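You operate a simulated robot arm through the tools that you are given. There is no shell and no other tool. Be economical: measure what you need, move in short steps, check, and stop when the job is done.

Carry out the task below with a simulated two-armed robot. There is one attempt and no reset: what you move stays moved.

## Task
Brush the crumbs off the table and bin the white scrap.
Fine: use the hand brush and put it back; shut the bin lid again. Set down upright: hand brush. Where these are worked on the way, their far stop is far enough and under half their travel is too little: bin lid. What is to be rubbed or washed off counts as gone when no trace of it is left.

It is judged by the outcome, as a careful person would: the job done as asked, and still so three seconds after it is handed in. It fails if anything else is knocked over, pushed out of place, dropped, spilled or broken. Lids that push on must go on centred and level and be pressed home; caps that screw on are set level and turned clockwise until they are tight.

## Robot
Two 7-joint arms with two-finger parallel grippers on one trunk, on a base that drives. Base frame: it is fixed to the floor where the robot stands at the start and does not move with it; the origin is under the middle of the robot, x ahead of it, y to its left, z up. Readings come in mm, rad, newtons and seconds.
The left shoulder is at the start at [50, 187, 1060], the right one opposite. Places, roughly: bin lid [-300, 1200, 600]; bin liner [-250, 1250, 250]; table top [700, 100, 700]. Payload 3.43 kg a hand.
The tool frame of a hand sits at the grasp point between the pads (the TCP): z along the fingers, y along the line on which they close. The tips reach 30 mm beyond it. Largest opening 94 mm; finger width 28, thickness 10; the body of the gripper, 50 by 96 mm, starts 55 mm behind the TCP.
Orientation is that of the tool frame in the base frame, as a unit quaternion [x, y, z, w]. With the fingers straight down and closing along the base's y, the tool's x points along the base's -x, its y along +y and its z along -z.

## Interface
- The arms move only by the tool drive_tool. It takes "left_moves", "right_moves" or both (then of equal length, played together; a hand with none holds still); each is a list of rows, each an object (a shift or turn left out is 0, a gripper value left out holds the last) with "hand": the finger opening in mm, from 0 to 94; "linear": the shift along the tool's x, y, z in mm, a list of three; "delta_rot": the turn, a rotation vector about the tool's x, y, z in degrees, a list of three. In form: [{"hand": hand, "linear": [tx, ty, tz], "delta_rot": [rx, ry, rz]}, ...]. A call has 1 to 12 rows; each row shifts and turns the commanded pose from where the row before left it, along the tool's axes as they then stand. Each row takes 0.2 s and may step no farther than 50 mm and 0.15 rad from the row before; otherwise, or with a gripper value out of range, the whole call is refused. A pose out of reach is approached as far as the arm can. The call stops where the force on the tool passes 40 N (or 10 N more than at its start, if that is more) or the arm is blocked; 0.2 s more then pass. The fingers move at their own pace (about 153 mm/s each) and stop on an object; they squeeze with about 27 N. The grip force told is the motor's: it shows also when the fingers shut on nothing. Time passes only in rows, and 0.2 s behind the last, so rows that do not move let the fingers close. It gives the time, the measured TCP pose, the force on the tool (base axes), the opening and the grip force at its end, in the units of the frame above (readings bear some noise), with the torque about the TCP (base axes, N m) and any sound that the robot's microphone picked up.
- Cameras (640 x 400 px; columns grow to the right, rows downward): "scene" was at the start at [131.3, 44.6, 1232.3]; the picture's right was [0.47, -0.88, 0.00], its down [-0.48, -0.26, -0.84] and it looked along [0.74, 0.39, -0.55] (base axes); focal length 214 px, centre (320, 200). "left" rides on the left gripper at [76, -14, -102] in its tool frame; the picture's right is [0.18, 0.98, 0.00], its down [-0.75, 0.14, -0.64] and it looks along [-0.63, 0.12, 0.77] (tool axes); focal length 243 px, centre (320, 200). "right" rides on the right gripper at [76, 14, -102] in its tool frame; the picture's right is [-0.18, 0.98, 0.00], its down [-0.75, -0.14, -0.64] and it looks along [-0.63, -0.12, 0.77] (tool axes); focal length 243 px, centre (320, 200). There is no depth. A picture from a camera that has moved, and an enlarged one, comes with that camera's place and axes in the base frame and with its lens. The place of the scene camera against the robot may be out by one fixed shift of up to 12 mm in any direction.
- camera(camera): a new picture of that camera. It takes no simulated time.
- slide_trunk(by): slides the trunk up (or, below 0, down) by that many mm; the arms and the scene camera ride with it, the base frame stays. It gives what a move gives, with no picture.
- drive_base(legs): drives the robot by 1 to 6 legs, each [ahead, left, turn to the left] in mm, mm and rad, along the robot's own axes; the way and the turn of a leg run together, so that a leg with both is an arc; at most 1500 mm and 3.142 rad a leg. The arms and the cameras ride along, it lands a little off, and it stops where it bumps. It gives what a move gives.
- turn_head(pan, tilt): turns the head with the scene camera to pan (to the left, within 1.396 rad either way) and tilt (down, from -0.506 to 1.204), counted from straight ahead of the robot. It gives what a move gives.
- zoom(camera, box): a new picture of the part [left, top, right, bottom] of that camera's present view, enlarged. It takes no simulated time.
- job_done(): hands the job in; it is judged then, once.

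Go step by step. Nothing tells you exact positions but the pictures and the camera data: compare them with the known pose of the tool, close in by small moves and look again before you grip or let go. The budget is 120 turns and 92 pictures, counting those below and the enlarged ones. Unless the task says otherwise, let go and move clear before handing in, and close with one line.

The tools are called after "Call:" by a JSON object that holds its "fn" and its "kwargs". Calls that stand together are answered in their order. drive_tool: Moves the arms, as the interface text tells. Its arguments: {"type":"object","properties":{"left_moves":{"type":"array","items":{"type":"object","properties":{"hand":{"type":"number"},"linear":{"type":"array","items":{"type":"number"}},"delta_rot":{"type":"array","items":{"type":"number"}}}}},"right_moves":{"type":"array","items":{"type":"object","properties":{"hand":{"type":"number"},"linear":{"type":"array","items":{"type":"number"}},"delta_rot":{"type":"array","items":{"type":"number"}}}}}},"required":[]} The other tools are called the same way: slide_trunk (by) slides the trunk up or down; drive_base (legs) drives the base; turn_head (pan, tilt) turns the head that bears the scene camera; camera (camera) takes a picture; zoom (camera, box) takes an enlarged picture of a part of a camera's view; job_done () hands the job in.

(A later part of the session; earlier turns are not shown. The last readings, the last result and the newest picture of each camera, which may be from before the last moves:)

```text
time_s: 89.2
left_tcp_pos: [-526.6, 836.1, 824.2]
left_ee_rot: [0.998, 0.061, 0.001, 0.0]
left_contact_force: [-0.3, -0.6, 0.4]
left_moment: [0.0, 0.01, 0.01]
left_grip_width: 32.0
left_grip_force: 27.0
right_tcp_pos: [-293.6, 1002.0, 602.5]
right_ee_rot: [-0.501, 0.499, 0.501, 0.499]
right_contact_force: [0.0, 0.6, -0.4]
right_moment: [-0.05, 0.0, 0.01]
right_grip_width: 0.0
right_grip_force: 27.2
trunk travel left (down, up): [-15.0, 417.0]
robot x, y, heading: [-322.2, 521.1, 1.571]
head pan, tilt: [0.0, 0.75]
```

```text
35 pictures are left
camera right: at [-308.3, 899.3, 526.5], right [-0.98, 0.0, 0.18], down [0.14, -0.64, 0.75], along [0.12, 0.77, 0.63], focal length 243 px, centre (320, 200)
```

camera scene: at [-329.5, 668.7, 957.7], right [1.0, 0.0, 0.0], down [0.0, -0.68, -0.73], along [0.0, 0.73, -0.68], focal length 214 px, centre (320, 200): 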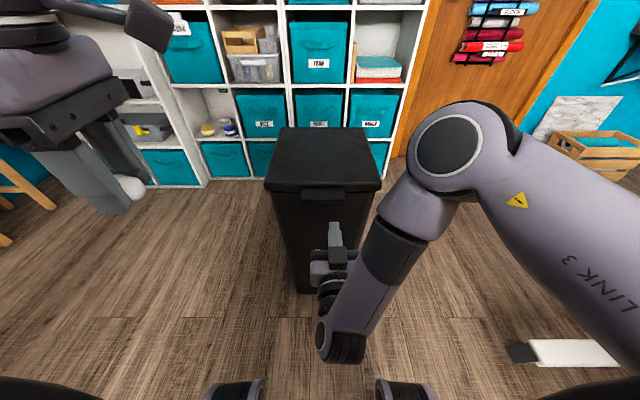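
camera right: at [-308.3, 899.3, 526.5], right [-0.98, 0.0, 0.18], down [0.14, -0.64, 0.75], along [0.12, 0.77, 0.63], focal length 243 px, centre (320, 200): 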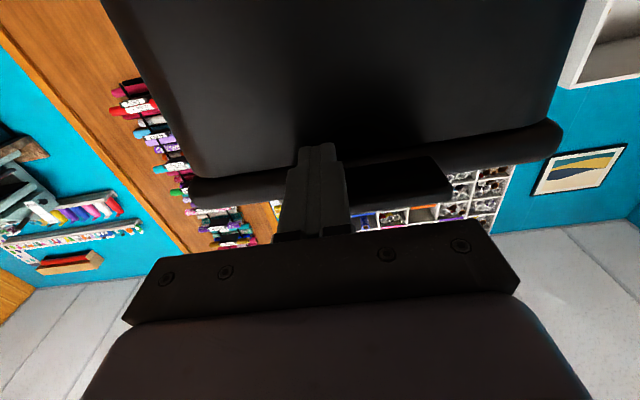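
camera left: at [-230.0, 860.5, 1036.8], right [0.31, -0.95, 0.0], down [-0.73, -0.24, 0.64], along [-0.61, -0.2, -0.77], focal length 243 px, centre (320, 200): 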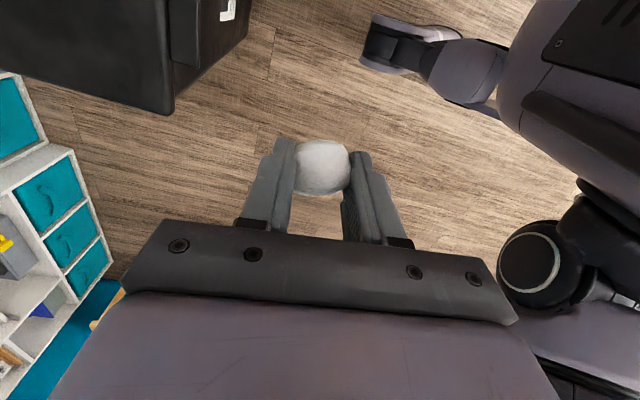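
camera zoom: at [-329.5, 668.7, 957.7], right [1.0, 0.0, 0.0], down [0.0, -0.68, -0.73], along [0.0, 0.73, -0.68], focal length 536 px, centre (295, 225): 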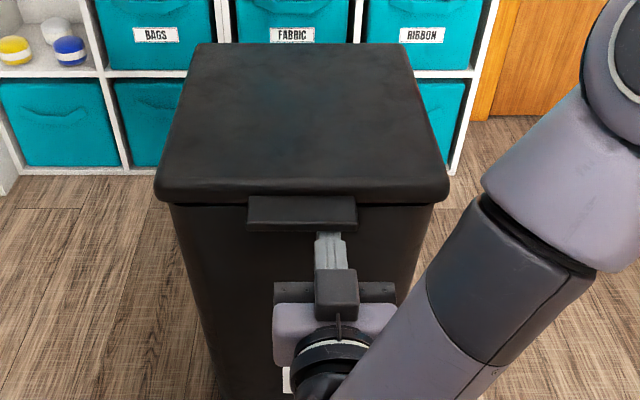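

The fingers are under the tab. I'll lift along the lid's arc to about 30° first.

Call:
{"fn": "drive_tool", "kwargs": {"right_moves": [{"linear": [-29, 0, 4.8]}, {"linear": [-29, 0, 4.8]}, {"linear": [-25.5, 0, 6.7]}, {"linear": [-25.5, 0, 6.7]}, {"linear": [-24, 0, 11.3]}, {"linear": [-24, 0, 11.3]}, {"linear": [0, 0, 0]}]}}

Call:
{"fn": "camera", "kwargs": {"camera": "scene"}}

```text
time_s: 90.8
left_tcp_pos: [-528.0, 836.5, 824.4]
left_ee_rot: [0.998, 0.061, 0.0, 0.0]
left_contact_force: [1.0, 1.1, 0.0]
left_moment: [0.02, 0.0, 0.0]
left_grip_width: 32.0
left_grip_force: 27.2
right_tcp_pos: [-294.9, 1047.5, 760.7]
right_ee_rot: [0.501, -0.499, -0.5, -0.5]
right_contact_force: [0.4, -0.4, -1.0]
right_moment: [-0.05, -0.04, 0.01]
right_grip_width: 0.1
right_grip_force: 27.3
trunk travel left (down, up): [-15.0, 417.0]
robot x, y, heading: [-322.2, 524.3, 1.572]
head pan, tilt: [0.0, 0.75]
```

```text
34 pictures are left
camera scene: at [-329.5, 668.7, 957.7], right [1.0, 0.0, 0.0], down [0.0, -0.68, -0.73], along [0.0, 0.73, -0.68], focal length 214 px, centre (320, 200)
```

scene: 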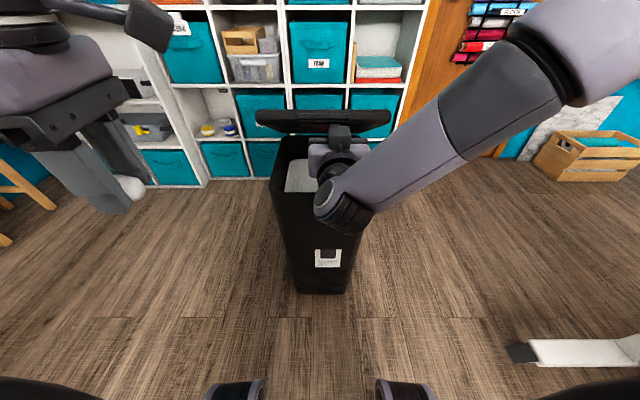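

The lid is opening. I'll continue along the arc to about 60°.

Call:
{"fn": "drive_tool", "kwargs": {"right_moves": [{"linear": [-21.7, 0, 15.2]}, {"linear": [-21.7, 0, 15.2]}, {"linear": [-18.6, 0, 18.5]}, {"linear": [-18.6, 0, 18.5]}, {"linear": [-15.2, 0, 21.7]}, {"linear": [-15.2, 0, 21.7]}, {"linear": [0, 0, 0]}]}}

Call:
{"fn": "camera", "kwargs": {"camera": "scene"}}

```text
time_s: 92.4
left_tcp_pos: [-526.6, 836.7, 822.8]
left_ee_rot: [0.998, 0.061, 0.0, -0.001]
left_contact_force: [0.2, 0.1, -0.4]
left_moment: [0.0, 0.02, -0.01]
left_grip_width: 32.1
left_grip_force: 27.7
right_tcp_pos: [-293.7, 1159.8, 872.4]
right_ee_rot: [-0.5, 0.5, 0.501, 0.499]
right_contact_force: [-1.1, -1.7, 0.8]
right_moment: [0.05, -0.03, -0.03]
right_grip_width: 0.0
right_grip_force: 26.8
trunk travel left (down, up): [-15.0, 417.0]
robot x, y, heading: [-326.8, 526.2, 1.569]
head pan, tilt: [0.0, 0.75]
```

```text
33 pictures are left
camera scene: at [-329.5, 668.5, 957.7], right [1.0, 0.0, 0.0], down [0.0, -0.68, -0.73], along [0.0, 0.73, -0.68], focal length 214 px, centre (320, 200)
```

scene: 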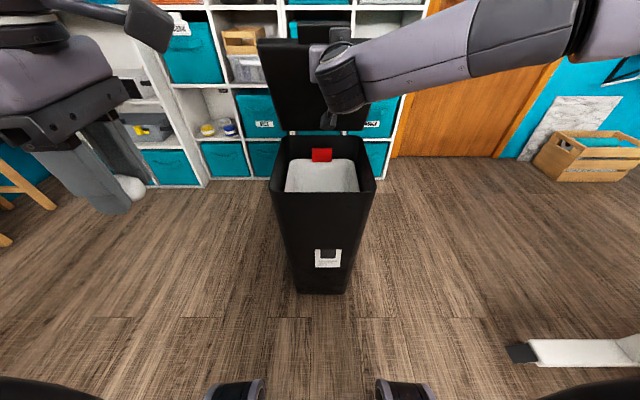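

The bin is well open, with a white liner inside and a red clip at the back. I'll push a bit further toward the stop.

Call:
{"fn": "drive_tool", "kwargs": {"right_moves": [{"linear": [-11, 0, 23.8]}, {"linear": [-11, 0, 23.8]}, {"linear": [-7, 0, 25]}, {"linear": [-4, 0, 25]}, {"linear": [0, 0, 0]}]}}

Call:
{"fn": "camera", "kwargs": {"camera": "scene"}}

```text
time_s: 93.6
left_tcp_pos: [-527.9, 837.0, 824.5]
left_ee_rot: [0.998, 0.06, 0.0, 0.0]
left_contact_force: [0.2, 0.9, 0.4]
left_moment: [-0.02, -0.03, -0.03]
left_grip_width: 31.8
left_grip_force: 27.1
right_tcp_pos: [-296.2, 1256.3, 905.4]
right_ee_rot: [-0.5, 0.499, 0.501, 0.5]
right_contact_force: [0.3, -0.5, 0.3]
right_moment: [0.0, 0.0, 0.06]
right_grip_width: 0.0
right_grip_force: 27.2
trunk travel left (down, up): [-15.0, 417.0]
robot x, y, heading: [-320.5, 527.4, 1.577]
head pan, tilt: [0.0, 0.75]
```

```text
32 pictures are left
camera scene: at [-329.5, 668.7, 957.7], right [1.0, 0.0, 0.0], down [0.0, -0.68, -0.73], along [0.0, 0.73, -0.68], focal length 214 px, centre (320, 200)
```

scene: 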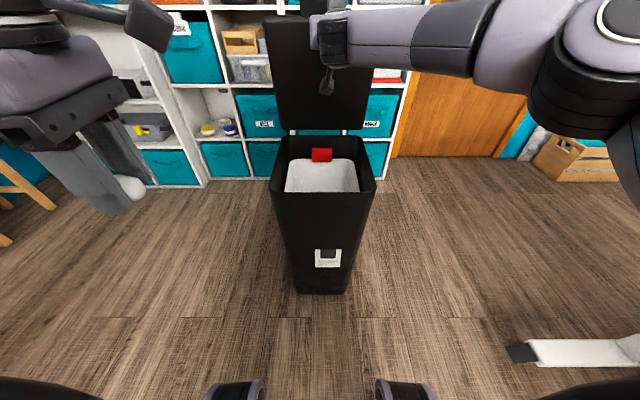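

I'll push a little more to find the stop.

Call:
{"fn": "drive_tool", "kwargs": {"right_moves": [{"linear": [0, 0, 20]}, {"linear": [0, 0, 20]}, {"linear": [0, 0, 20]}, {"linear": [0, 0, 0]}]}}

Call:
{"fn": "camera", "kwargs": {"camera": "scene"}}

```text
time_s: 94.6
left_tcp_pos: [-525.9, 836.4, 824.4]
left_ee_rot: [0.998, 0.062, -0.001, 0.0]
left_contact_force: [0.2, -0.2, -0.3]
left_moment: [-0.06, 0.02, 0.04]
left_grip_width: 31.6
left_grip_force: 27.0
right_tcp_pos: [-296.2, 1296.5, 903.3]
right_ee_rot: [0.501, -0.499, -0.501, -0.499]
right_contact_force: [0.1, -0.3, 0.1]
right_moment: [0.0, 0.0, 0.0]
right_grip_width: 0.0
right_grip_force: 27.1
right hand out of reach, approached as far as the arm can: row 3
trunk travel left (down, up): [-15.0, 417.0]
robot x, y, heading: [-323.2, 524.9, 1.575]
head pan, tilt: [0.0, 0.75]
```

```text
31 pictures are left
camera scene: at [-329.5, 668.7, 957.7], right [1.0, 0.0, 0.0], down [0.0, -0.68, -0.73], along [0.0, 0.73, -0.68], focal length 214 px, centre (320, 200)
```

scene: 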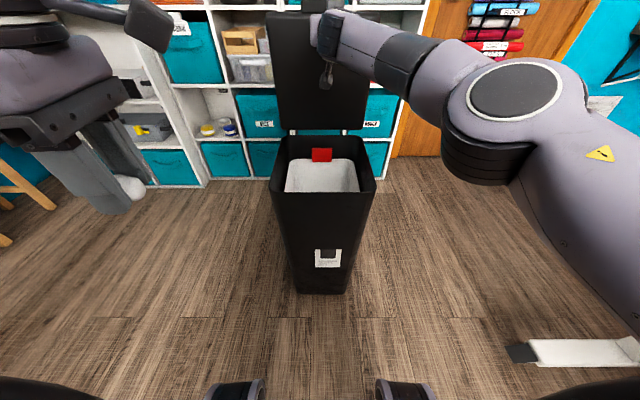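

I feel almost no load, so the lid may stay by itself. I'll draw the right hand back a bit and look.

Call:
{"fn": "drive_tool", "kwargs": {"right_moves": [{"linear": [0, 0, -25]}, {"linear": [0, 0, -35]}, {"linear": [0, 0, -40]}, {"linear": [0, 0, 0]}]}}

Call:
{"fn": "camera", "kwargs": {"camera": "scene"}}

```text
time_s: 95.6
left_tcp_pos: [-526.6, 837.4, 824.2]
left_ee_rot: [0.998, 0.061, -0.001, 0.001]
left_contact_force: [0.6, -0.3, -0.7]
left_moment: [0.0, 0.02, 0.0]
left_grip_width: 31.7
left_grip_force: 26.7
right_tcp_pos: [-293.5, 1196.2, 904.6]
right_ee_rot: [-0.499, 0.5, 0.501, 0.5]
right_contact_force: [0.9, -0.8, -0.3]
right_moment: [0.04, -0.04, 0.0]
right_grip_width: 0.3
right_grip_force: 26.7
trunk travel left (down, up): [-15.0, 417.0]
robot x, y, heading: [-322.3, 519.8, 1.568]
head pan, tilt: [0.0, 0.75]
```

```text
30 pictures are left
camera scene: at [-329.5, 668.6, 957.7], right [1.0, 0.0, 0.0], down [0.0, -0.68, -0.73], along [0.0, 0.73, -0.68], focal length 214 px, centre (320, 200)
```

scene: 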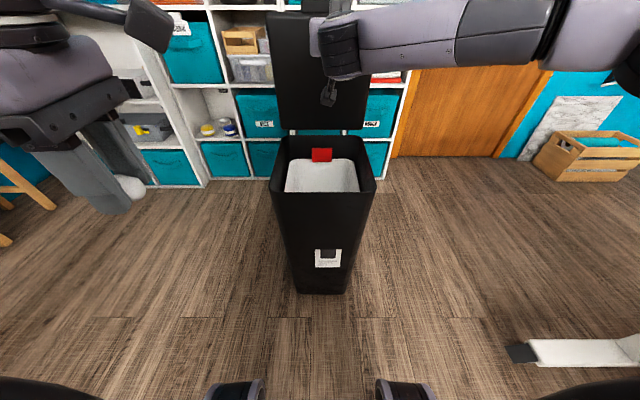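

The lid stays open by itself. I'll clear the right hand to the side and drive 165 mm nearer so that the left hand can reach over the bin.

Call:
{"fn": "drive_tool", "kwargs": {"right_moves": [{"linear": [0, -35, -30]}, {"linear": [0, -35, -30]}, {"linear": [0, -35, -30]}, {"linear": [0, -35, -30]}, {"linear": [0, -35, -30]}, {"linear": [0, -35, -30]}]}}

Call:
{"fn": "drive_base", "kwargs": {"legs": [[165, 0, 0]]}}

Call:
{"fn": "drive_tool", "kwargs": {"left_moves": [{"linear": [33, -33, 0]}, {"linear": [33, -33, 0]}, {"linear": [33, -33, 0]}, {"linear": [33, -33, 0]}, {"linear": [20, -20, 0]}, {"linear": [0, 0, 0]}]}}

Call:
{"fn": "camera", "kwargs": {"camera": "scene"}}

```text
time_s: 97.0
left_tcp_pos: [-526.5, 835.9, 823.7]
left_ee_rot: [0.998, 0.061, 0.0, 0.0]
left_contact_force: [-0.3, 0.3, -0.2]
left_moment: [0.0, 0.02, -0.02]
left_grip_width: 31.9
left_grip_force: 27.1
right_tcp_pos: [-85.5, 1015.5, 903.5]
right_ee_rot: [-0.5, 0.5, 0.5, 0.5]
right_contact_force: [-0.2, 0.4, -0.2]
right_moment: [-0.01, -0.02, -0.02]
right_grip_width: 0.0
right_grip_force: 26.9
trunk travel left (down, up): [-15.0, 417.0]
robot x, y, heading: [-323.6, 524.3, 1.57]
head pan, tilt: [0.0, 0.75]
```

```text
time_s: 98.5
left_tcp_pos: [-527.0, 999.8, 823.9]
left_ee_rot: [0.998, 0.061, 0.0, 0.0]
left_contact_force: [-0.1, 0.7, 0.3]
left_moment: [0.05, -0.03, 0.02]
left_grip_width: 32.0
left_grip_force: 27.0
right_tcp_pos: [-84.5, 1180.1, 904.7]
right_ee_rot: [-0.5, 0.5, 0.5, 0.5]
right_contact_force: [-0.3, -0.1, -0.1]
right_moment: [-0.02, 0.02, 0.03]
right_grip_width: 0.0
right_grip_force: 27.1
trunk travel left (down, up): [-15.0, 417.0]
robot x, y, heading: [-322.5, 691.1, 1.572]
head pan, tilt: [0.0, 0.75]
```

```text
time_s: 99.9
left_tcp_pos: [-469.4, 1077.7, 819.8]
left_ee_rot: [0.998, 0.059, 0.0, 0.001]
left_contact_force: [0.5, 0.3, -0.1]
left_moment: [0.02, -0.01, -0.02]
left_grip_width: 31.8
left_grip_force: 27.3
left hand out of reach, approached as far as the arm can: row 3, 4, 5
right_tcp_pos: [-84.9, 1179.5, 905.4]
right_ee_rot: [0.501, -0.5, -0.5, -0.5]
right_contact_force: [0.4, 0.2, 0.3]
right_moment: [0.01, -0.03, -0.01]
right_grip_width: 0.0
right_grip_force: 27.2
trunk travel left (down, up): [-15.0, 417.0]
robot x, y, heading: [-319.6, 686.9, 1.568]
head pan, tilt: [0.0, 0.75]
```

```text
29 pictures are left
camera scene: at [-329.5, 832.3, 957.7], right [1.0, 0.0, 0.0], down [0.0, -0.68, -0.73], along [0.0, 0.73, -0.68], focal length 214 px, centre (320, 200)
```

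scene: 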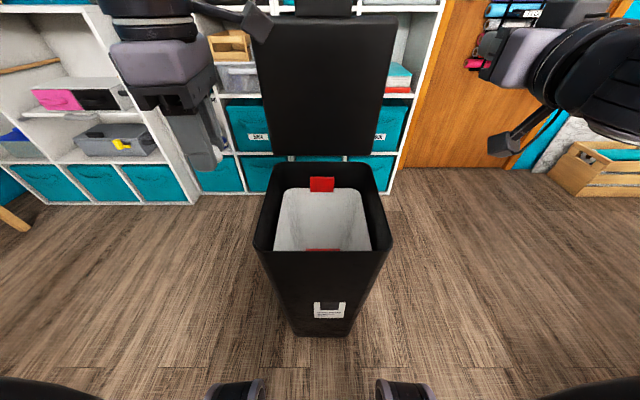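

The reach is better with the hand lower relative to the shoulder. I'll go down 60 mm (still above the rim) and then move over the bin mouth.

Call:
{"fn": "drive_tool", "kwargs": {"left_moves": [{"linear": [0, 0, 30]}, {"linear": [0, 0, 30]}, {"linear": [32.3, -19.3, 0]}, {"linear": [32.3, -19.3, 0]}, {"linear": [32.3, -19.3, 0]}, {"linear": [32.3, -19.3, 0]}, {"linear": [0, 0, 0]}]}}

Call:
{"fn": "camera", "kwargs": {"camera": "scene"}}

Call:
{"fn": "camera", "kwargs": {"camera": "left"}}

```text
time_s: 101.5
left_tcp_pos: [-460.9, 1088.9, 758.8]
left_ee_rot: [0.998, 0.06, -0.001, 0.0]
left_contact_force: [0.3, 0.2, -1.0]
left_moment: [0.0, 0.04, -0.01]
left_grip_width: 31.8
left_grip_force: 26.5
left hand out of reach, approached as far as the arm can: row 3, 4, 5, 6
right_tcp_pos: [-83.8, 1180.0, 904.8]
right_ee_rot: [-0.5, 0.5, 0.499, 0.5]
right_contact_force: [0.0, -0.1, -0.2]
right_moment: [-0.01, -0.02, -0.01]
right_grip_width: 0.2
right_grip_force: 27.3
trunk travel left (down, up): [-15.0, 417.0]
robot x, y, heading: [-325.7, 688.2, 1.57]
head pan, tilt: [0.0, 0.75]
```

```text
28 pictures are left
camera scene: at [-329.5, 832.3, 957.7], right [1.0, 0.0, 0.0], down [0.0, -0.68, -0.73], along [0.0, 0.73, -0.68], focal length 214 px, centre (320, 200)
```

scene: 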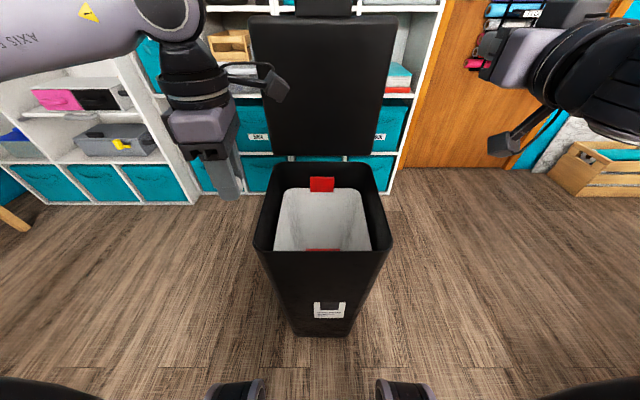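

```text
27 pictures are left
camera left: at [-385.4, 1113.2, 861.9], right [0.3, -0.95, 0.0], down [-0.73, -0.23, 0.64], along [-0.61, -0.19, -0.77], focal length 243 px, centre (320, 200)
```

left: 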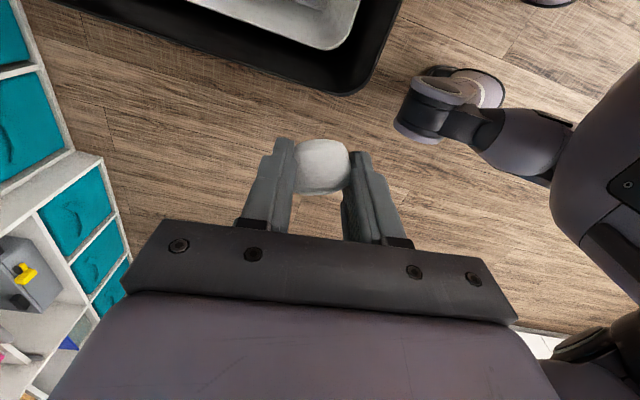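

The limit comes from crossing toward the middle, so I'll strafe the base right 145 mm, which carries the scrap over the bin mouth (the tips are about 90 mm above the rim).

Call:
{"fn": "drive_base", "kwargs": {"legs": [[0, -145, 0]]}}

Call:
{"fn": "drive_tool", "kwargs": {"left_moves": [{"linear": [4, -35, 0]}, {"linear": [4, -35, 0]}, {"linear": [0, 0, 0]}]}}

Call:
{"fn": "camera", "kwargs": {"camera": "scene"}}

Call:
{"fn": "camera", "kwargs": {"camera": "left"}}

```text
time_s: 103.4
left_tcp_pos: [-316.1, 1089.6, 759.4]
left_ee_rot: [0.998, 0.061, 0.0, 0.001]
left_contact_force: [-0.1, -0.5, 0.0]
left_moment: [-0.02, -0.01, -0.02]
left_grip_width: 31.7
left_grip_force: 26.3
right_tcp_pos: [60.6, 1180.5, 904.1]
right_ee_rot: [-0.5, 0.5, 0.501, 0.499]
right_contact_force: [-0.5, 0.4, -0.3]
right_moment: [-0.04, 0.0, 0.0]
right_grip_width: 0.0
right_grip_force: 27.2
trunk travel left (down, up): [-15.0, 417.0]
robot x, y, heading: [-177.8, 689.9, 1.577]
head pan, tilt: [0.0, 0.75]
```

```text
time_s: 104.2
left_tcp_pos: [-344.1, 1125.4, 787.0]
left_ee_rot: [0.998, 0.061, 0.0, 0.0]
left_contact_force: [-0.8, 0.7, 0.1]
left_moment: [-0.03, 0.01, -0.01]
left_grip_width: 31.5
left_grip_force: 26.5
left hand out of reach, approached as far as the arm can: row 1, 2
right_tcp_pos: [59.5, 1181.0, 904.8]
right_ee_rot: [-0.5, 0.5, 0.501, 0.499]
right_contact_force: [-0.7, -0.1, 0.0]
right_moment: [0.0, 0.01, 0.0]
right_grip_width: 0.0
right_grip_force: 26.8
trunk travel left (down, up): [-15.0, 417.0]
robot x, y, heading: [-180.9, 686.7, 1.574]
head pan, tilt: [0.0, 0.75]
```

```text
26 pictures are left
camera scene: at [-184.4, 832.4, 957.7], right [1.0, 0.0, 0.0], down [0.0, -0.68, -0.73], along [0.0, 0.73, -0.68], focal length 214 px, centre (320, 200)
```

scene: 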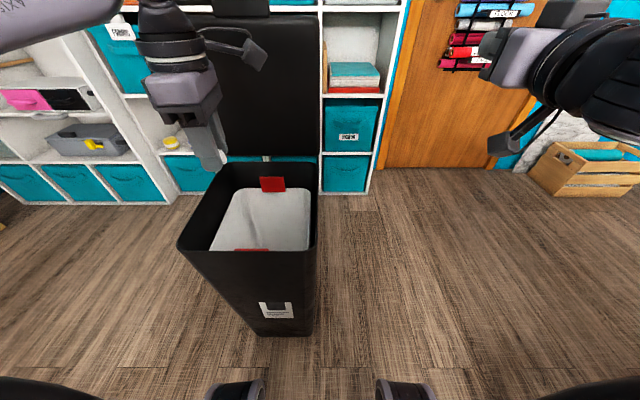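

```text
25 pictures are left
camera left: at [-270.2, 1149.3, 888.8], right [0.3, -0.95, 0.0], down [-0.73, -0.23, 0.64], along [-0.61, -0.19, -0.77], focal length 243 px, centre (320, 200)
```

left: 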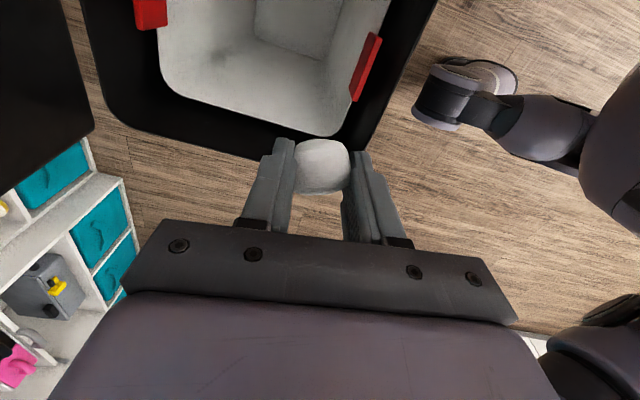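

The scrap is over the front left of the mouth. I'll shift the base 60 mm ahead and 35 mm right to centre it.

Call:
{"fn": "drive_base", "kwargs": {"legs": [[60, -35, 0]]}}

Call:
{"fn": "drive_tool", "kwargs": {"left_moves": [{"linear": [0, 0, 40]}, {"linear": [0, 0, 40]}, {"linear": [0, 0, 30]}, {"linear": [0, 0, 0]}]}}

Call:
{"fn": "camera", "kwargs": {"camera": "left"}}

Call:
{"fn": "camera", "kwargs": {"camera": "scene"}}

```text
time_s: 105.2
left_tcp_pos: [-316.9, 1173.4, 786.0]
left_ee_rot: [0.998, 0.06, 0.0, -0.001]
left_contact_force: [0.1, 0.2, -0.5]
left_moment: [-0.02, -0.01, -0.03]
left_grip_width: 31.6
left_grip_force: 27.2
right_tcp_pos: [88.3, 1226.8, 904.7]
right_ee_rot: [-0.499, 0.5, 0.501, 0.499]
right_contact_force: [-0.3, 0.3, 0.6]
right_moment: [0.0, 0.01, 0.0]
right_grip_width: 0.2
right_grip_force: 26.9
trunk travel left (down, up): [-15.0, 417.0]
robot x, y, heading: [-150.9, 736.8, 1.574]
head pan, tilt: [0.0, 0.75]
stopped in leg 1: the robot was blocked; the commanded pose is now the measured one
```

```text
time_s: 106.2
left_tcp_pos: [-316.5, 1173.6, 678.3]
left_ee_rot: [0.998, 0.06, 0.0, 0.0]
left_contact_force: [0.2, -0.5, -0.6]
left_moment: [-0.02, 0.02, 0.0]
left_grip_width: 31.6
left_grip_force: 27.0
right_tcp_pos: [88.5, 1226.8, 904.8]
right_ee_rot: [0.501, -0.499, -0.5, -0.5]
right_contact_force: [0.3, 0.5, -0.2]
right_moment: [-0.02, -0.03, 0.0]
right_grip_width: 0.1
right_grip_force: 27.4
trunk travel left (down, up): [-15.0, 417.0]
robot x, y, heading: [-150.3, 735.1, 1.568]
head pan, tilt: [0.0, 0.75]
```

```text
24 pictures are left
camera left: at [-240.9, 1198.1, 779.9], right [0.3, -0.95, 0.0], down [-0.73, -0.23, 0.64], along [-0.61, -0.19, -0.77], focal length 243 px, centre (320, 200)
```

left: 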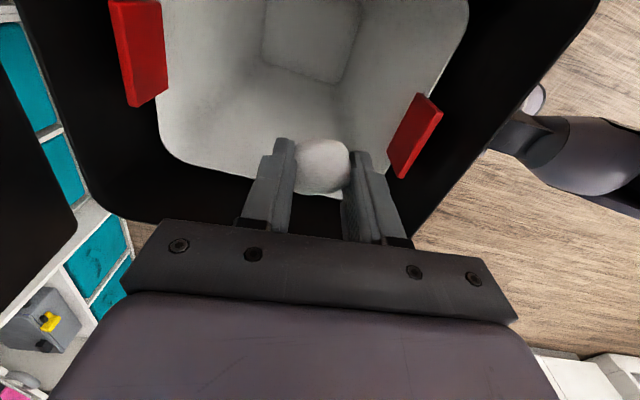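

```text
23 pictures are left
camera scene: at [-156.6, 879.9, 957.7], right [1.0, 0.0, 0.0], down [0.0, -0.68, -0.73], along [0.0, 0.73, -0.68], focal length 214 px, centre (320, 200)
```

scene: 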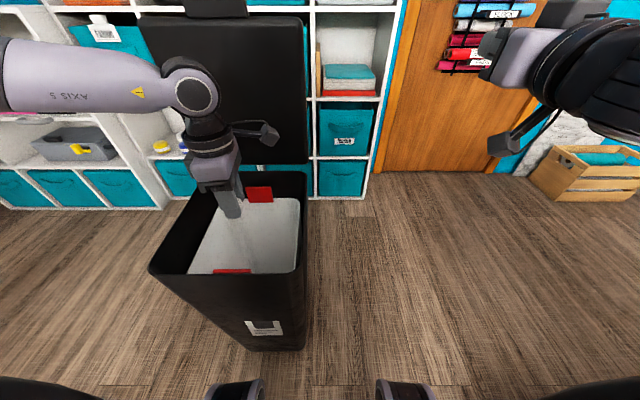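

The scrap is inside the mouth, over the liner, and the bin hasn't moved. I'll lower 30 mm more and let go.

Call:
{"fn": "drive_tool", "kwargs": {"left_moves": [{"linear": [0, 0, 30]}, {"linear": [0, 0, 0]}, {"hand": 70}, {"linear": [0, 0, 0]}, {"linear": [0, 0, -40]}, {"linear": [0, 0, -40]}, {"linear": [0, 0, -40]}, {"linear": [0, 0, 0]}]}}

Call:
{"fn": "camera", "kwargs": {"camera": "left"}}

```text
time_s: 108.0
left_tcp_pos: [-315.2, 1173.7, 768.3]
left_ee_rot: [0.998, 0.06, 0.001, -0.001]
left_contact_force: [0.1, 0.9, -0.3]
left_moment: [0.0, -0.02, -0.01]
left_grip_width: 69.9
left_grip_force: 0.0
right_tcp_pos: [88.6, 1227.6, 903.7]
right_ee_rot: [0.5, -0.5, -0.5, -0.5]
right_contact_force: [0.6, 0.6, 0.5]
right_moment: [0.0, 0.01, 0.01]
right_grip_width: 0.0
right_grip_force: 26.4
trunk travel left (down, up): [-15.0, 417.0]
robot x, y, heading: [-152.1, 739.1, 1.57]
head pan, tilt: [0.0, 0.75]
```

```text
22 pictures are left
camera left: at [-241.0, 1197.6, 870.9], right [0.3, -0.95, 0.0], down [-0.73, -0.23, 0.64], along [-0.61, -0.19, -0.77], focal length 243 px, centre (320, 200)
```

left: 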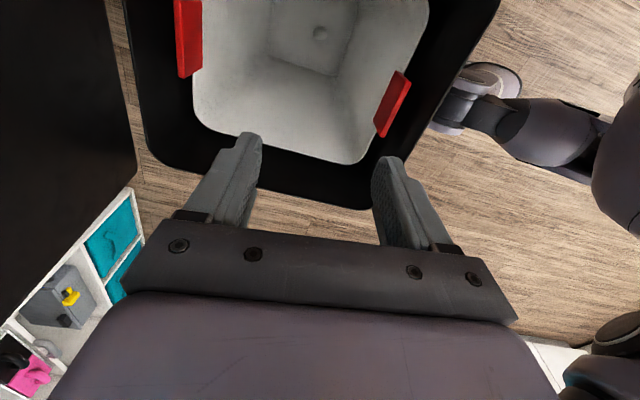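

The scrap lies at the bottom of the liner. To shut the lid I'll raise the trunk and stand centred again, then hook the right hand over the lid's top edge from above.

Call:
{"fn": "slide_trunk", "kwargs": {"by": 290}}

Call:
{"fn": "drive_base", "kwargs": {"legs": [[-20, 175, 0]]}}

Call:
{"fn": "camera", "kwargs": {"camera": "scene"}}

Call:
{"fn": "camera", "kwargs": {"camera": "right"}}

```text
time_s: 110.9
left_tcp_pos: [-315.1, 1173.8, 1057.0]
left_ee_rot: [0.998, 0.061, 0.001, 0.0]
left_contact_force: [0.2, 0.9, -0.4]
left_moment: [0.0, 0.0, 0.0]
left_grip_width: 69.9
left_grip_force: 0.2
right_tcp_pos: [87.9, 1227.5, 1194.0]
right_ee_rot: [-0.5, 0.5, 0.5, 0.5]
right_contact_force: [-0.3, -0.1, 0.1]
right_moment: [-0.03, 0.0, 0.0]
right_grip_width: 0.0
right_grip_force: 27.4
trunk travel left (down, up): [-305.0, 127.0]
robot x, y, heading: [-151.3, 736.8, 1.57]
head pan, tilt: [0.0, 0.75]
```

```text
time_s: 113.1
left_tcp_pos: [-491.2, 1154.0, 1058.4]
left_ee_rot: [0.998, 0.06, 0.001, 0.0]
left_contact_force: [-0.2, -0.6, -0.1]
left_moment: [0.05, 0.03, -0.01]
left_grip_width: 70.0
left_grip_force: 0.2
right_tcp_pos: [-88.4, 1206.2, 1194.3]
right_ee_rot: [-0.5, 0.5, 0.5, 0.5]
right_contact_force: [-0.5, 0.8, -0.4]
right_moment: [0.0, 0.01, -0.02]
right_grip_width: 0.0
right_grip_force: 26.6
trunk travel left (down, up): [-305.0, 127.0]
robot x, y, heading: [-320.9, 717.7, 1.574]
head pan, tilt: [0.0, 0.75]
```

```text
21 pictures are left
camera scene: at [-332.3, 859.6, 1247.7], right [1.0, 0.0, 0.0], down [0.0, -0.68, -0.73], along [0.0, 0.73, -0.68], focal length 214 px, centre (320, 200)
```

scene: 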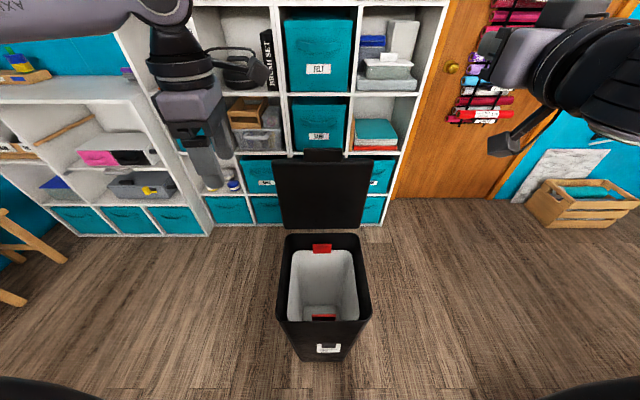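

```text
20 pictures are left
camera right: at [-102.1, 1104.0, 1118.2], right [-0.98, 0.0, 0.18], down [0.14, -0.64, 0.75], along [0.12, 0.77, 0.63], focal length 243 px, centre (320, 200)
```

right: 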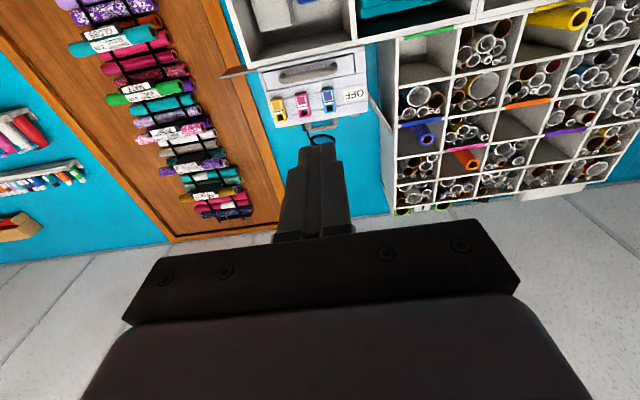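

I'll pitch the right hand 45° downward and move it over the lid's middle, staying high, then look.

Call:
{"fn": "drive_tool", "kwargs": {"right_moves": [{"delta_rot": [0, 7.5, 0]}, {"delta_rot": [0, 7.5, 0]}, {"delta_rot": [0, 7.5, 0]}, {"delta_rot": [0, 7.5, 0]}, {"delta_rot": [0, 7.5, 0]}, {"delta_rot": [0, 7.5, 0]}, {"linear": [0, 45, 0]}, {"linear": [0, 45, 0]}, {"linear": [0, 45, 0]}, {"linear": [0, 45, 0]}, {"linear": [0, 0, 0]}]}}

Call:
{"fn": "camera", "kwargs": {"camera": "right"}}

```text
time_s: 115.5
left_tcp_pos: [-491.0, 1154.6, 1057.9]
left_ee_rot: [0.998, 0.06, 0.001, -0.001]
left_contact_force: [0.4, 1.0, 0.3]
left_moment: [-0.01, 0.03, 0.01]
left_grip_width: 70.1
left_grip_force: 0.1
right_tcp_pos: [-266.4, 1206.2, 1196.5]
right_ee_rot: [0.653, -0.653, -0.271, -0.27]
right_contact_force: [-0.1, 0.1, -0.4]
right_moment: [-0.04, 0.01, -0.01]
right_grip_width: 0.0
right_grip_force: 27.3
trunk travel left (down, up): [-305.0, 127.0]
robot x, y, heading: [-325.9, 715.7, 1.567]
head pan, tilt: [0.0, 0.75]
```

```text
19 pictures are left
camera right: at [-282.6, 1080.5, 1214.3], right [-0.98, 0.13, 0.13], down [0.14, 0.08, 0.99], along [0.12, 0.99, -0.1], focal length 243 px, centre (320, 200)
```

right: 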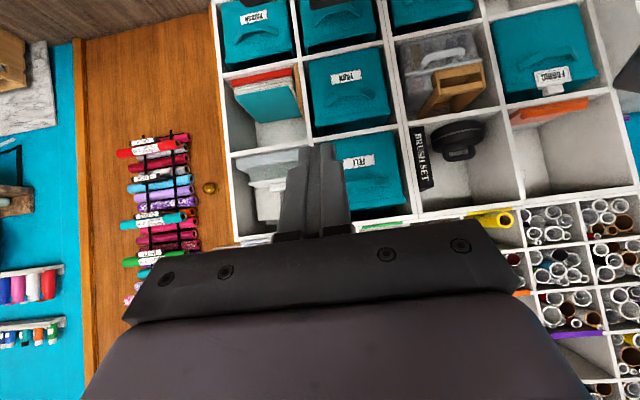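

I'll come down 90 mm to see the lid top edge in the wrist camera.

Call:
{"fn": "drive_tool", "kwargs": {"right_moves": [{"linear": [31.8, 0, 31.8]}, {"linear": [31.8, 0, 31.8]}, {"linear": [0, 0, 0]}]}}

Call:
{"fn": "camera", "kwargs": {"camera": "right"}}

Call:
{"fn": "camera", "kwargs": {"camera": "scene"}}

```text
time_s: 116.3
left_tcp_pos: [-490.4, 1153.5, 1058.0]
left_ee_rot: [0.998, 0.061, 0.0, 0.0]
left_contact_force: [-0.3, 0.2, -0.7]
left_moment: [0.0, 0.0, -0.02]
left_grip_width: 69.9
left_grip_force: 0.1
right_tcp_pos: [-268.1, 1206.6, 1105.4]
right_ee_rot: [0.654, -0.653, -0.271, -0.27]
right_contact_force: [-0.3, -0.7, -0.4]
right_moment: [-0.02, -0.03, -0.02]
right_grip_width: 0.0
right_grip_force: 26.8
trunk travel left (down, up): [-305.0, 127.0]
robot x, y, heading: [-326.2, 714.9, 1.567]
head pan, tilt: [0.0, 0.75]
```

```text
18 pictures are left
camera right: at [-282.0, 1080.2, 1123.8], right [-0.98, 0.13, 0.13], down [0.14, 0.08, 0.99], along [0.12, 0.99, -0.1], focal length 243 px, centre (320, 200)
```

right: 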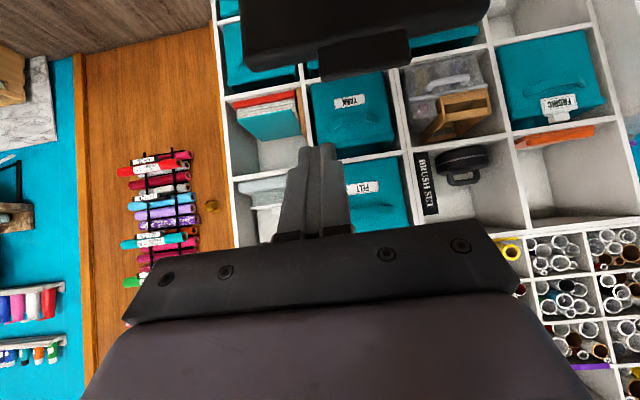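

```text
17 pictures are left
camera scene: at [-332.2, 859.5, 1247.7], right [1.0, 0.0, 0.0], down [0.0, -0.68, -0.73], along [0.0, 0.73, -0.68], focal length 214 px, centre (320, 200)
```

scene: 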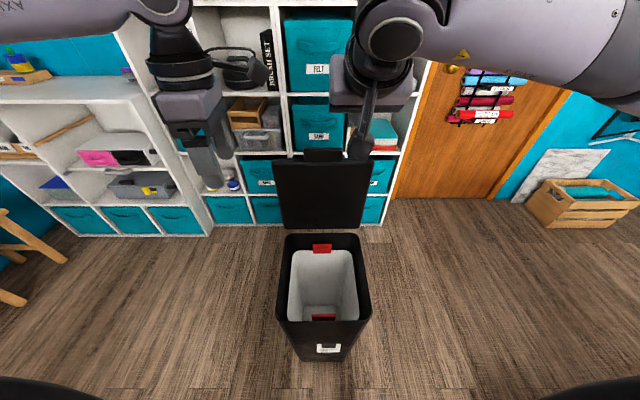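

The lid's top edge is at about y 1321, z 947, and the tab reaches z 979. I'll move over it and check the reach before going down behind it.

Call:
{"fn": "drive_tool", "kwargs": {"right_moves": [{"linear": [-25.5, 8, 33.9]}, {"linear": [-25.5, 8, 33.9]}, {"linear": [-25.5, 8, 33.9]}, {"linear": [-25.5, 8, 33.9]}, {"linear": [0, 0, 0]}]}}

```text
time_s: 117.5
left_tcp_pos: [-491.9, 1154.0, 1058.8]
left_ee_rot: [0.998, 0.06, 0.0, 0.0]
left_contact_force: [-0.7, -0.3, -0.8]
left_moment: [0.01, -0.02, -0.01]
left_grip_width: 70.2
left_grip_force: 0.0
right_tcp_pos: [-301.4, 1376.2, 1078.7]
right_ee_rot: [0.654, -0.652, -0.271, -0.27]
right_contact_force: [0.4, -0.3, -0.2]
right_moment: [0.0, 0.02, 0.01]
right_grip_width: 0.1
right_grip_force: 27.3
trunk travel left (down, up): [-305.0, 127.0]
robot x, y, heading: [-329.0, 716.4, 1.571]
head pan, tilt: [0.0, 0.75]
```

Reach is fine. Now I'll go down behind the lid edge.

Call:
{"fn": "drive_tool", "kwargs": {"right_moves": [{"linear": [25.5, 0, 25.5]}, {"linear": [25.5, 0, 25.5]}, {"linear": [24, 0, 24]}, {"linear": [0, 0, 0]}]}}

Call:
{"fn": "camera", "kwargs": {"camera": "scene"}}

Call:
{"fn": "camera", "kwargs": {"camera": "right"}}

```text
time_s: 118.5
left_tcp_pos: [-490.4, 1155.0, 1058.2]
left_ee_rot: [0.998, 0.061, 0.0, -0.001]
left_contact_force: [0.0, -0.3, -0.4]
left_moment: [0.01, 0.01, 0.01]
left_grip_width: 69.9
left_grip_force: 0.0
right_tcp_pos: [-301.3, 1375.5, 973.3]
right_ee_rot: [-0.653, 0.653, 0.271, 0.27]
right_contact_force: [0.2, -0.5, -0.9]
right_moment: [-0.02, 0.0, 0.0]
right_grip_width: 0.0
right_grip_force: 27.2
trunk travel left (down, up): [-305.0, 127.0]
robot x, y, heading: [-327.5, 718.1, 1.568]
head pan, tilt: [0.0, 0.75]
```

```text
16 pictures are left
camera scene: at [-332.1, 859.6, 1247.7], right [1.0, 0.0, 0.0], down [0.0, -0.68, -0.73], along [0.0, 0.73, -0.68], focal length 214 px, centre (320, 200)
```

scene: 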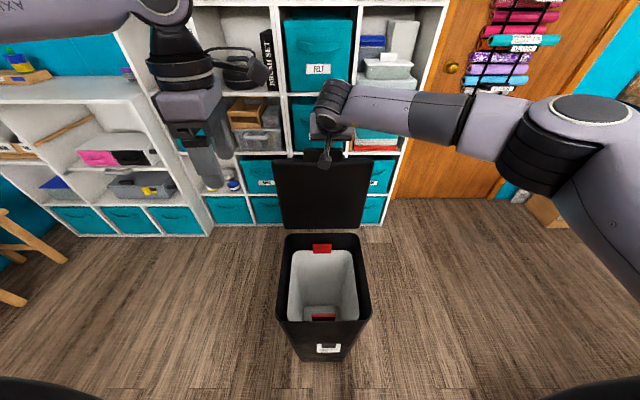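

```text
15 pictures are left
camera right: at [-315.8, 1249.2, 992.6], right [-0.98, 0.13, 0.13], down [0.14, 0.08, 0.99], along [0.12, 0.99, -0.1], focal length 243 px, centre (320, 200)
```

right: 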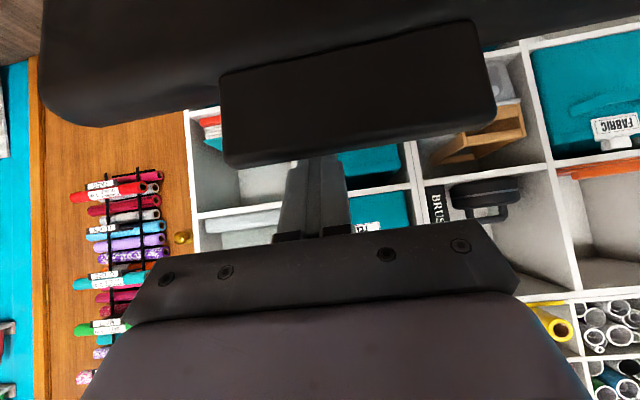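

The fingers are hooked behind the tab. I'll pull toward me.

Call:
{"fn": "drive_tool", "kwargs": {"right_moves": [{"linear": [14.1, 0, -14.1]}, {"linear": [21.2, 0, -21.2]}, {"linear": [21.2, 0, -21.2]}, {"linear": [21.2, 0, -21.2]}, {"linear": [0, 0, 0]}]}}

Call:
{"fn": "camera", "kwargs": {"camera": "scene"}}

```text
time_s: 119.7
left_tcp_pos: [-491.2, 1153.6, 1058.9]
left_ee_rot: [0.998, 0.06, 0.0, -0.002]
left_contact_force: [0.2, 0.8, 0.2]
left_moment: [0.01, 0.01, 0.01]
left_grip_width: 70.2
left_grip_force: 0.0
right_tcp_pos: [-298.9, 1264.2, 976.8]
right_ee_rot: [0.653, -0.653, -0.271, -0.27]
right_contact_force: [0.5, -1.1, -1.2]
right_moment: [-0.02, -0.03, -0.01]
right_grip_width: 0.0
right_grip_force: 26.9
trunk travel left (down, up): [-305.0, 127.0]
robot x, y, heading: [-325.7, 717.8, 1.57]
head pan, tilt: [0.0, 0.75]
```

```text
14 pictures are left
camera scene: at [-332.1, 859.7, 1247.7], right [1.0, 0.0, 0.0], down [0.0, -0.68, -0.73], along [0.0, 0.73, -0.68], focal length 214 px, centre (320, 200)
```

scene: 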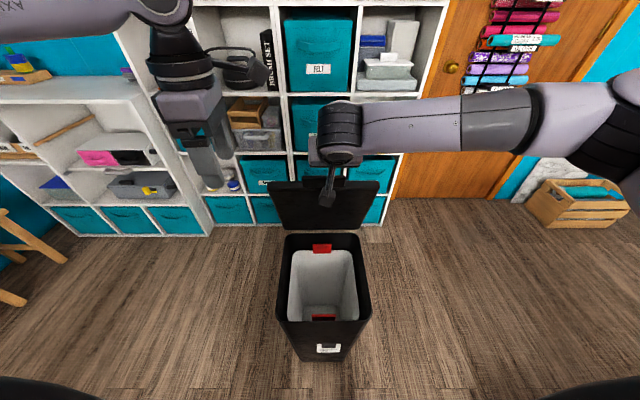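

The lid is coming. I'll keep pulling back and slightly down.

Call:
{"fn": "drive_tool", "kwargs": {"right_moves": [{"linear": [26.9, 0, -15.5]}, {"linear": [26.9, 0, -15.5]}, {"linear": [26.9, 0, -15.5]}, {"linear": [26.9, 0, -15.5]}, {"linear": [26.9, 0, -15.5]}, {"linear": [0, 0, 0]}]}}

Call:
{"fn": "camera", "kwargs": {"camera": "scene"}}

```text
time_s: 121.1
left_tcp_pos: [-491.1, 1154.2, 1058.2]
left_ee_rot: [0.998, 0.06, 0.001, -0.001]
left_contact_force: [0.1, 0.0, -0.2]
left_moment: [-0.01, -0.01, -0.02]
left_grip_width: 69.8
left_grip_force: 0.0
right_tcp_pos: [-299.0, 1115.3, 936.7]
right_ee_rot: [-0.653, 0.653, 0.27, 0.271]
right_contact_force: [0.7, 0.1, 0.6]
right_moment: [0.02, 0.01, 0.01]
right_grip_width: 0.0
right_grip_force: 27.1
trunk travel left (down, up): [-305.0, 127.0]
robot x, y, heading: [-327.6, 716.1, 1.575]
head pan, tilt: [0.0, 0.75]
```

```text
13 pictures are left
camera scene: at [-332.1, 859.6, 1247.7], right [1.0, 0.0, 0.0], down [0.0, -0.68, -0.73], along [0.0, 0.73, -0.68], focal length 214 px, centre (320, 200)
```

scene: 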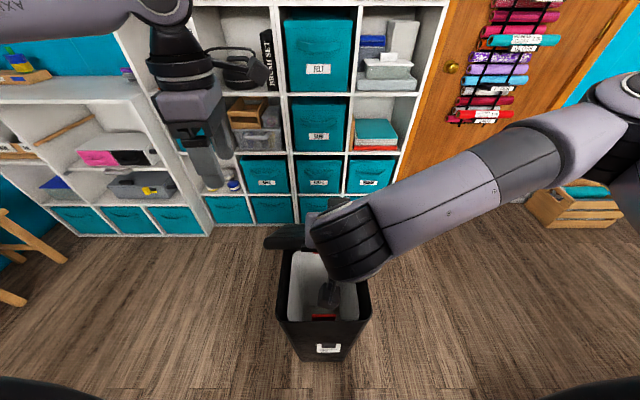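

The lid is around 50° with the fingers resting on its top side. I'll push it down along its arc to about 10°.

Call:
{"fn": "drive_tool", "kwargs": {"right_moves": [{"linear": [28.3, 0, 24.7]}, {"linear": [28.3, 0, 24.7]}, {"linear": [25.1, 0, 2.5]}, {"linear": [25.1, 0, 2.5]}, {"linear": [24.4, 0, 6.7]}, {"linear": [24.4, 0, 6.7]}, {"linear": [23, 0, 11]}, {"linear": [23, 0, 11]}, {"linear": [0, 0, 0]}]}}

Call:
{"fn": "camera", "kwargs": {"camera": "scene"}}

```text
time_s: 123.1
left_tcp_pos: [-490.5, 1154.3, 1058.0]
left_ee_rot: [0.998, 0.06, 0.001, -0.001]
left_contact_force: [0.5, 0.0, -0.4]
left_moment: [-0.03, 0.0, -0.01]
left_grip_width: 70.1
left_grip_force: 0.1
right_tcp_pos: [-300.4, 1035.3, 728.2]
right_ee_rot: [0.654, -0.653, -0.272, -0.27]
right_contact_force: [-0.4, 1.2, -0.7]
right_moment: [0.01, 0.01, -0.01]
right_grip_width: 0.0
right_grip_force: 26.6
trunk travel left (down, up): [-305.0, 127.0]
robot x, y, heading: [-326.1, 717.7, 1.568]
head pan, tilt: [0.0, 0.75]
```

```text
12 pictures are left
camera scene: at [-332.1, 859.6, 1247.7], right [1.0, 0.0, 0.0], down [0.0, -0.68, -0.73], along [0.0, 0.73, -0.68], focal length 214 px, centre (320, 200)
```

scene: 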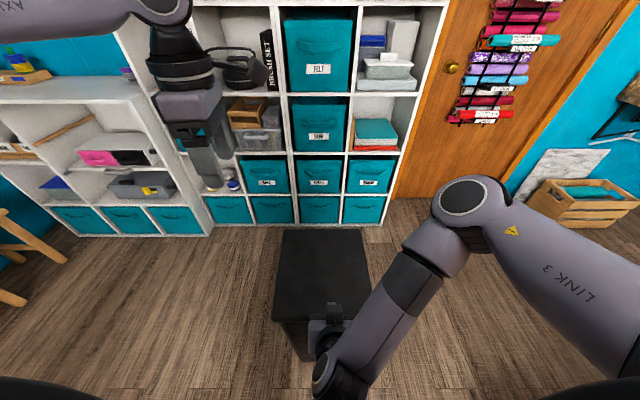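

The lid is almost down. I'll press it home gently.

Call:
{"fn": "drive_tool", "kwargs": {"right_moves": [{"linear": [14.1, 0, 14.1]}, {"linear": [10.6, 0, 10.6]}, {"linear": [7, 0, 7]}, {"linear": [5, 0, 5]}, {"linear": [3.5, 0, 3.5]}, {"linear": [2, 0, 2]}, {"linear": [0, 0, 0]}]}}

Call:
{"fn": "zoom", "kwargs": {"camera": "scene", "box": [240, 200, 420, 380]}}

```text
time_s: 124.4
left_tcp_pos: [-491.1, 1153.4, 1058.6]
left_ee_rot: [0.998, 0.059, 0.0, -0.002]
left_contact_force: [-0.5, 0.4, 0.9]
left_moment: [0.01, -0.02, 0.0]
left_grip_width: 70.0
left_grip_force: 0.0
right_tcp_pos: [-299.3, 1035.6, 676.3]
right_ee_rot: [-0.651, 0.651, 0.275, 0.275]
right_contact_force: [7.6, -10.4, 27.4]
right_moment: [0.01, -0.16, -0.08]
right_grip_width: 0.0
right_grip_force: 27.0
trunk travel left (down, up): [-305.0, 127.0]
robot x, y, heading: [-326.7, 715.7, 1.566]
head pan, tilt: [0.0, 0.75]
stopped in row 6 (right hand): the force on the tool passed its limit at 45 N (the readings are from after the stop); the commanded pose is now the measured one
```

```text
2.22 times, centred on (330, 290) of scene
camera zoom: at [-331.4, 857.5, 1248.3], right [1.0, 0.0, 0.0], down [0.0, -0.68, -0.73], along [0.0, 0.73, -0.68], focal length 477 px, centre (298, 0)
```

zoom: 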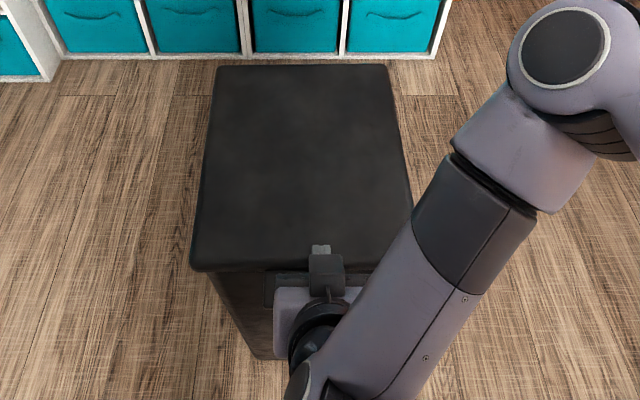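

The lid is shut and pressed home (tip at z about 655). I'll raise the hand clear and check.

Call:
{"fn": "drive_tool", "kwargs": {"right_moves": [{"linear": [-21.2, 0, -21.2]}, {"linear": [-28, 0, -28]}, {"linear": [-28, 0, -28]}, {"linear": [-28, 0, -28]}, {"linear": [-28, 0, -28]}, {"linear": [-28, 0, -28]}, {"linear": [0, 0, 0]}]}}

Call:
{"fn": "drive_base", "kwargs": {"legs": [[-220, 0, 0]]}}

Call:
{"fn": "camera", "kwargs": {"camera": "scene"}}

```text
time_s: 126.0
left_tcp_pos: [-491.2, 1153.5, 1057.6]
left_ee_rot: [0.998, 0.06, 0.0, 0.0]
left_contact_force: [0.5, -0.2, -0.2]
left_moment: [0.03, 0.01, 0.0]
left_grip_width: 69.9
left_grip_force: 0.0
right_tcp_pos: [-300.1, 1032.8, 901.1]
right_ee_rot: [0.653, -0.651, -0.274, -0.273]
right_contact_force: [-0.5, -0.3, 0.0]
right_moment: [0.02, 0.04, 0.0]
right_grip_width: 0.0
right_grip_force: 26.7
trunk travel left (down, up): [-305.0, 127.0]
robot x, y, heading: [-328.8, 710.5, 1.57]
head pan, tilt: [0.0, 0.75]
```

```text
time_s: 127.7
left_tcp_pos: [-489.6, 927.7, 1057.1]
left_ee_rot: [0.998, 0.058, 0.001, -0.001]
left_contact_force: [-0.7, 0.0, 0.2]
left_moment: [0.03, 0.01, -0.01]
left_grip_width: 70.1
left_grip_force: 0.0
right_tcp_pos: [-299.8, 807.4, 901.6]
right_ee_rot: [-0.652, 0.653, 0.273, 0.273]
right_contact_force: [0.1, 0.0, 0.1]
right_moment: [0.0, 0.02, 0.02]
right_grip_width: 0.0
right_grip_force: 26.6
trunk travel left (down, up): [-305.0, 127.0]
robot x, y, heading: [-328.1, 489.9, 1.566]
head pan, tilt: [0.0, 0.75]
```

```text
10 pictures are left
camera scene: at [-331.9, 632.6, 1247.7], right [1.0, 0.0, 0.0], down [0.0, -0.68, -0.73], along [0.0, 0.73, -0.68], focal length 214 px, centre (320, 200)
```

scene: 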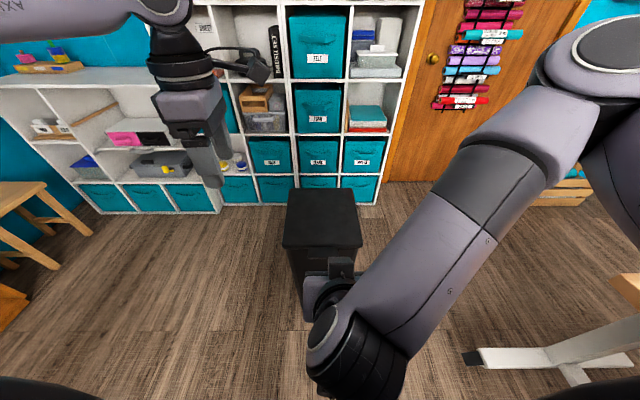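

The bin is shut and in place. I'll take a last look at the table.

Call:
{"fn": "turn_head", "kwargs": {"pan": -1.35, "tilt": 0.5}}

Call:
{"fn": "camera", "kwargs": {"camera": "scene"}}

```text
time_s: 129.2
left_tcp_pos: [-489.6, 928.2, 1056.8]
left_ee_rot: [0.998, 0.057, 0.001, -0.001]
left_contact_force: [-0.1, -0.3, 0.4]
left_moment: [0.06, -0.03, 0.03]
left_grip_width: 69.8
left_grip_force: 0.1
right_tcp_pos: [-298.4, 806.4, 900.7]
right_ee_rot: [-0.651, 0.654, 0.272, 0.274]
right_contact_force: [0.0, -0.9, 0.6]
right_moment: [0.0, -0.03, 0.03]
right_grip_width: 0.0
right_grip_force: 27.4
trunk travel left (down, up): [-305.0, 127.0]
robot x, y, heading: [-324.3, 491.7, 1.564]
head pan, tilt: [-1.349, 0.499]
```

```text
9 pictures are left
camera scene: at [-243.4, 569.8, 1269.6], right [0.22, -0.98, 0.0], down [-0.47, -0.1, -0.88], along [0.86, 0.19, -0.48], focal length 214 px, centre (320, 200)
```

scene: 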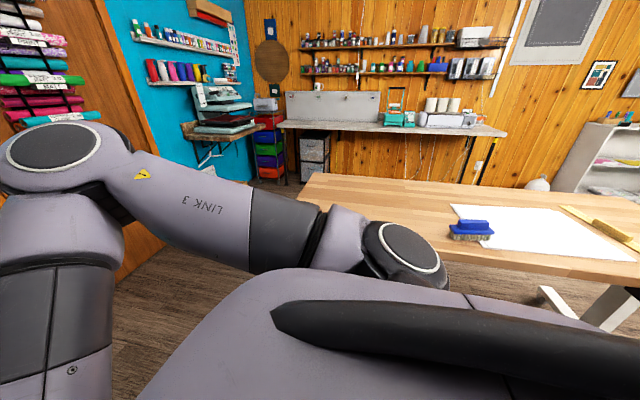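

The brush stands upright; the swept patch is partly hidden by my arm. I'll turn back toward the table for a close check.

Call:
{"fn": "drive_base", "kwargs": {"legs": [[0, 0, -1.4]]}}

Call:
{"fn": "turn_head", "kwargs": {"pan": -0.1, "tilt": 0.5}}

Call:
{"fn": "camera", "kwargs": {"camera": "scene"}}

```text
time_s: 133.1
left_tcp_pos: [78.1, 723.9, 1056.3]
left_ee_rot: [0.8, -0.6, 0.001, 0.0]
left_contact_force: [-0.2, 0.5, 0.3]
left_moment: [-0.01, -0.04, -0.02]
left_grip_width: 69.8
left_grip_force: 0.0
right_tcp_pos: [-8.1, 515.2, 902.7]
right_ee_rot: [-0.076, 0.919, 0.032, 0.385]
right_contact_force: [0.2, 0.1, 0.4]
right_moment: [0.01, -0.03, 0.03]
right_grip_width: 0.0
right_grip_force: 27.0
trunk travel left (down, up): [-305.0, 127.0]
robot x, y, heading: [-328.2, 487.4, 0.164]
head pan, tilt: [-1.349, 0.499]
```

```text
time_s: 134.5
left_tcp_pos: [78.7, 722.7, 1056.6]
left_ee_rot: [0.8, -0.6, 0.001, -0.001]
left_contact_force: [-0.4, 0.6, -0.7]
left_moment: [0.01, -0.01, 0.03]
left_grip_width: 70.1
left_grip_force: 0.1
right_tcp_pos: [-8.9, 516.1, 900.7]
right_ee_rot: [-0.076, 0.919, 0.032, 0.385]
right_contact_force: [0.4, -0.3, 0.0]
right_moment: [-0.02, 0.02, 0.0]
right_grip_width: 0.0
right_grip_force: 27.3
trunk travel left (down, up): [-305.0, 127.0]
robot x, y, heading: [-327.2, 490.8, 0.163]
head pan, tilt: [-0.099, 0.499]
```

```text
8 pictures are left
camera scene: at [-184.1, 507.2, 1269.6], right [0.06, -1.0, 0.0], down [-0.48, -0.03, -0.88], along [0.88, 0.06, -0.48], focal length 214 px, centre (320, 200)
```

scene: 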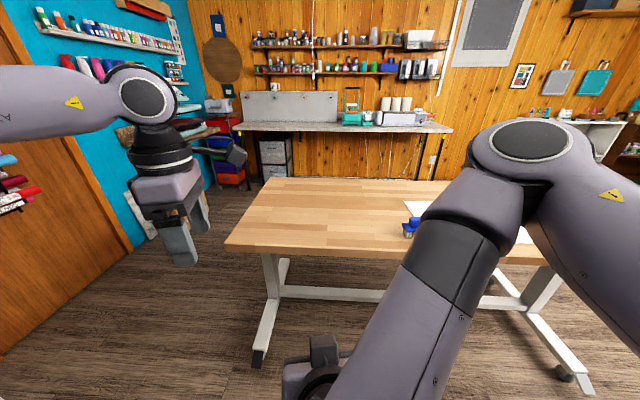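

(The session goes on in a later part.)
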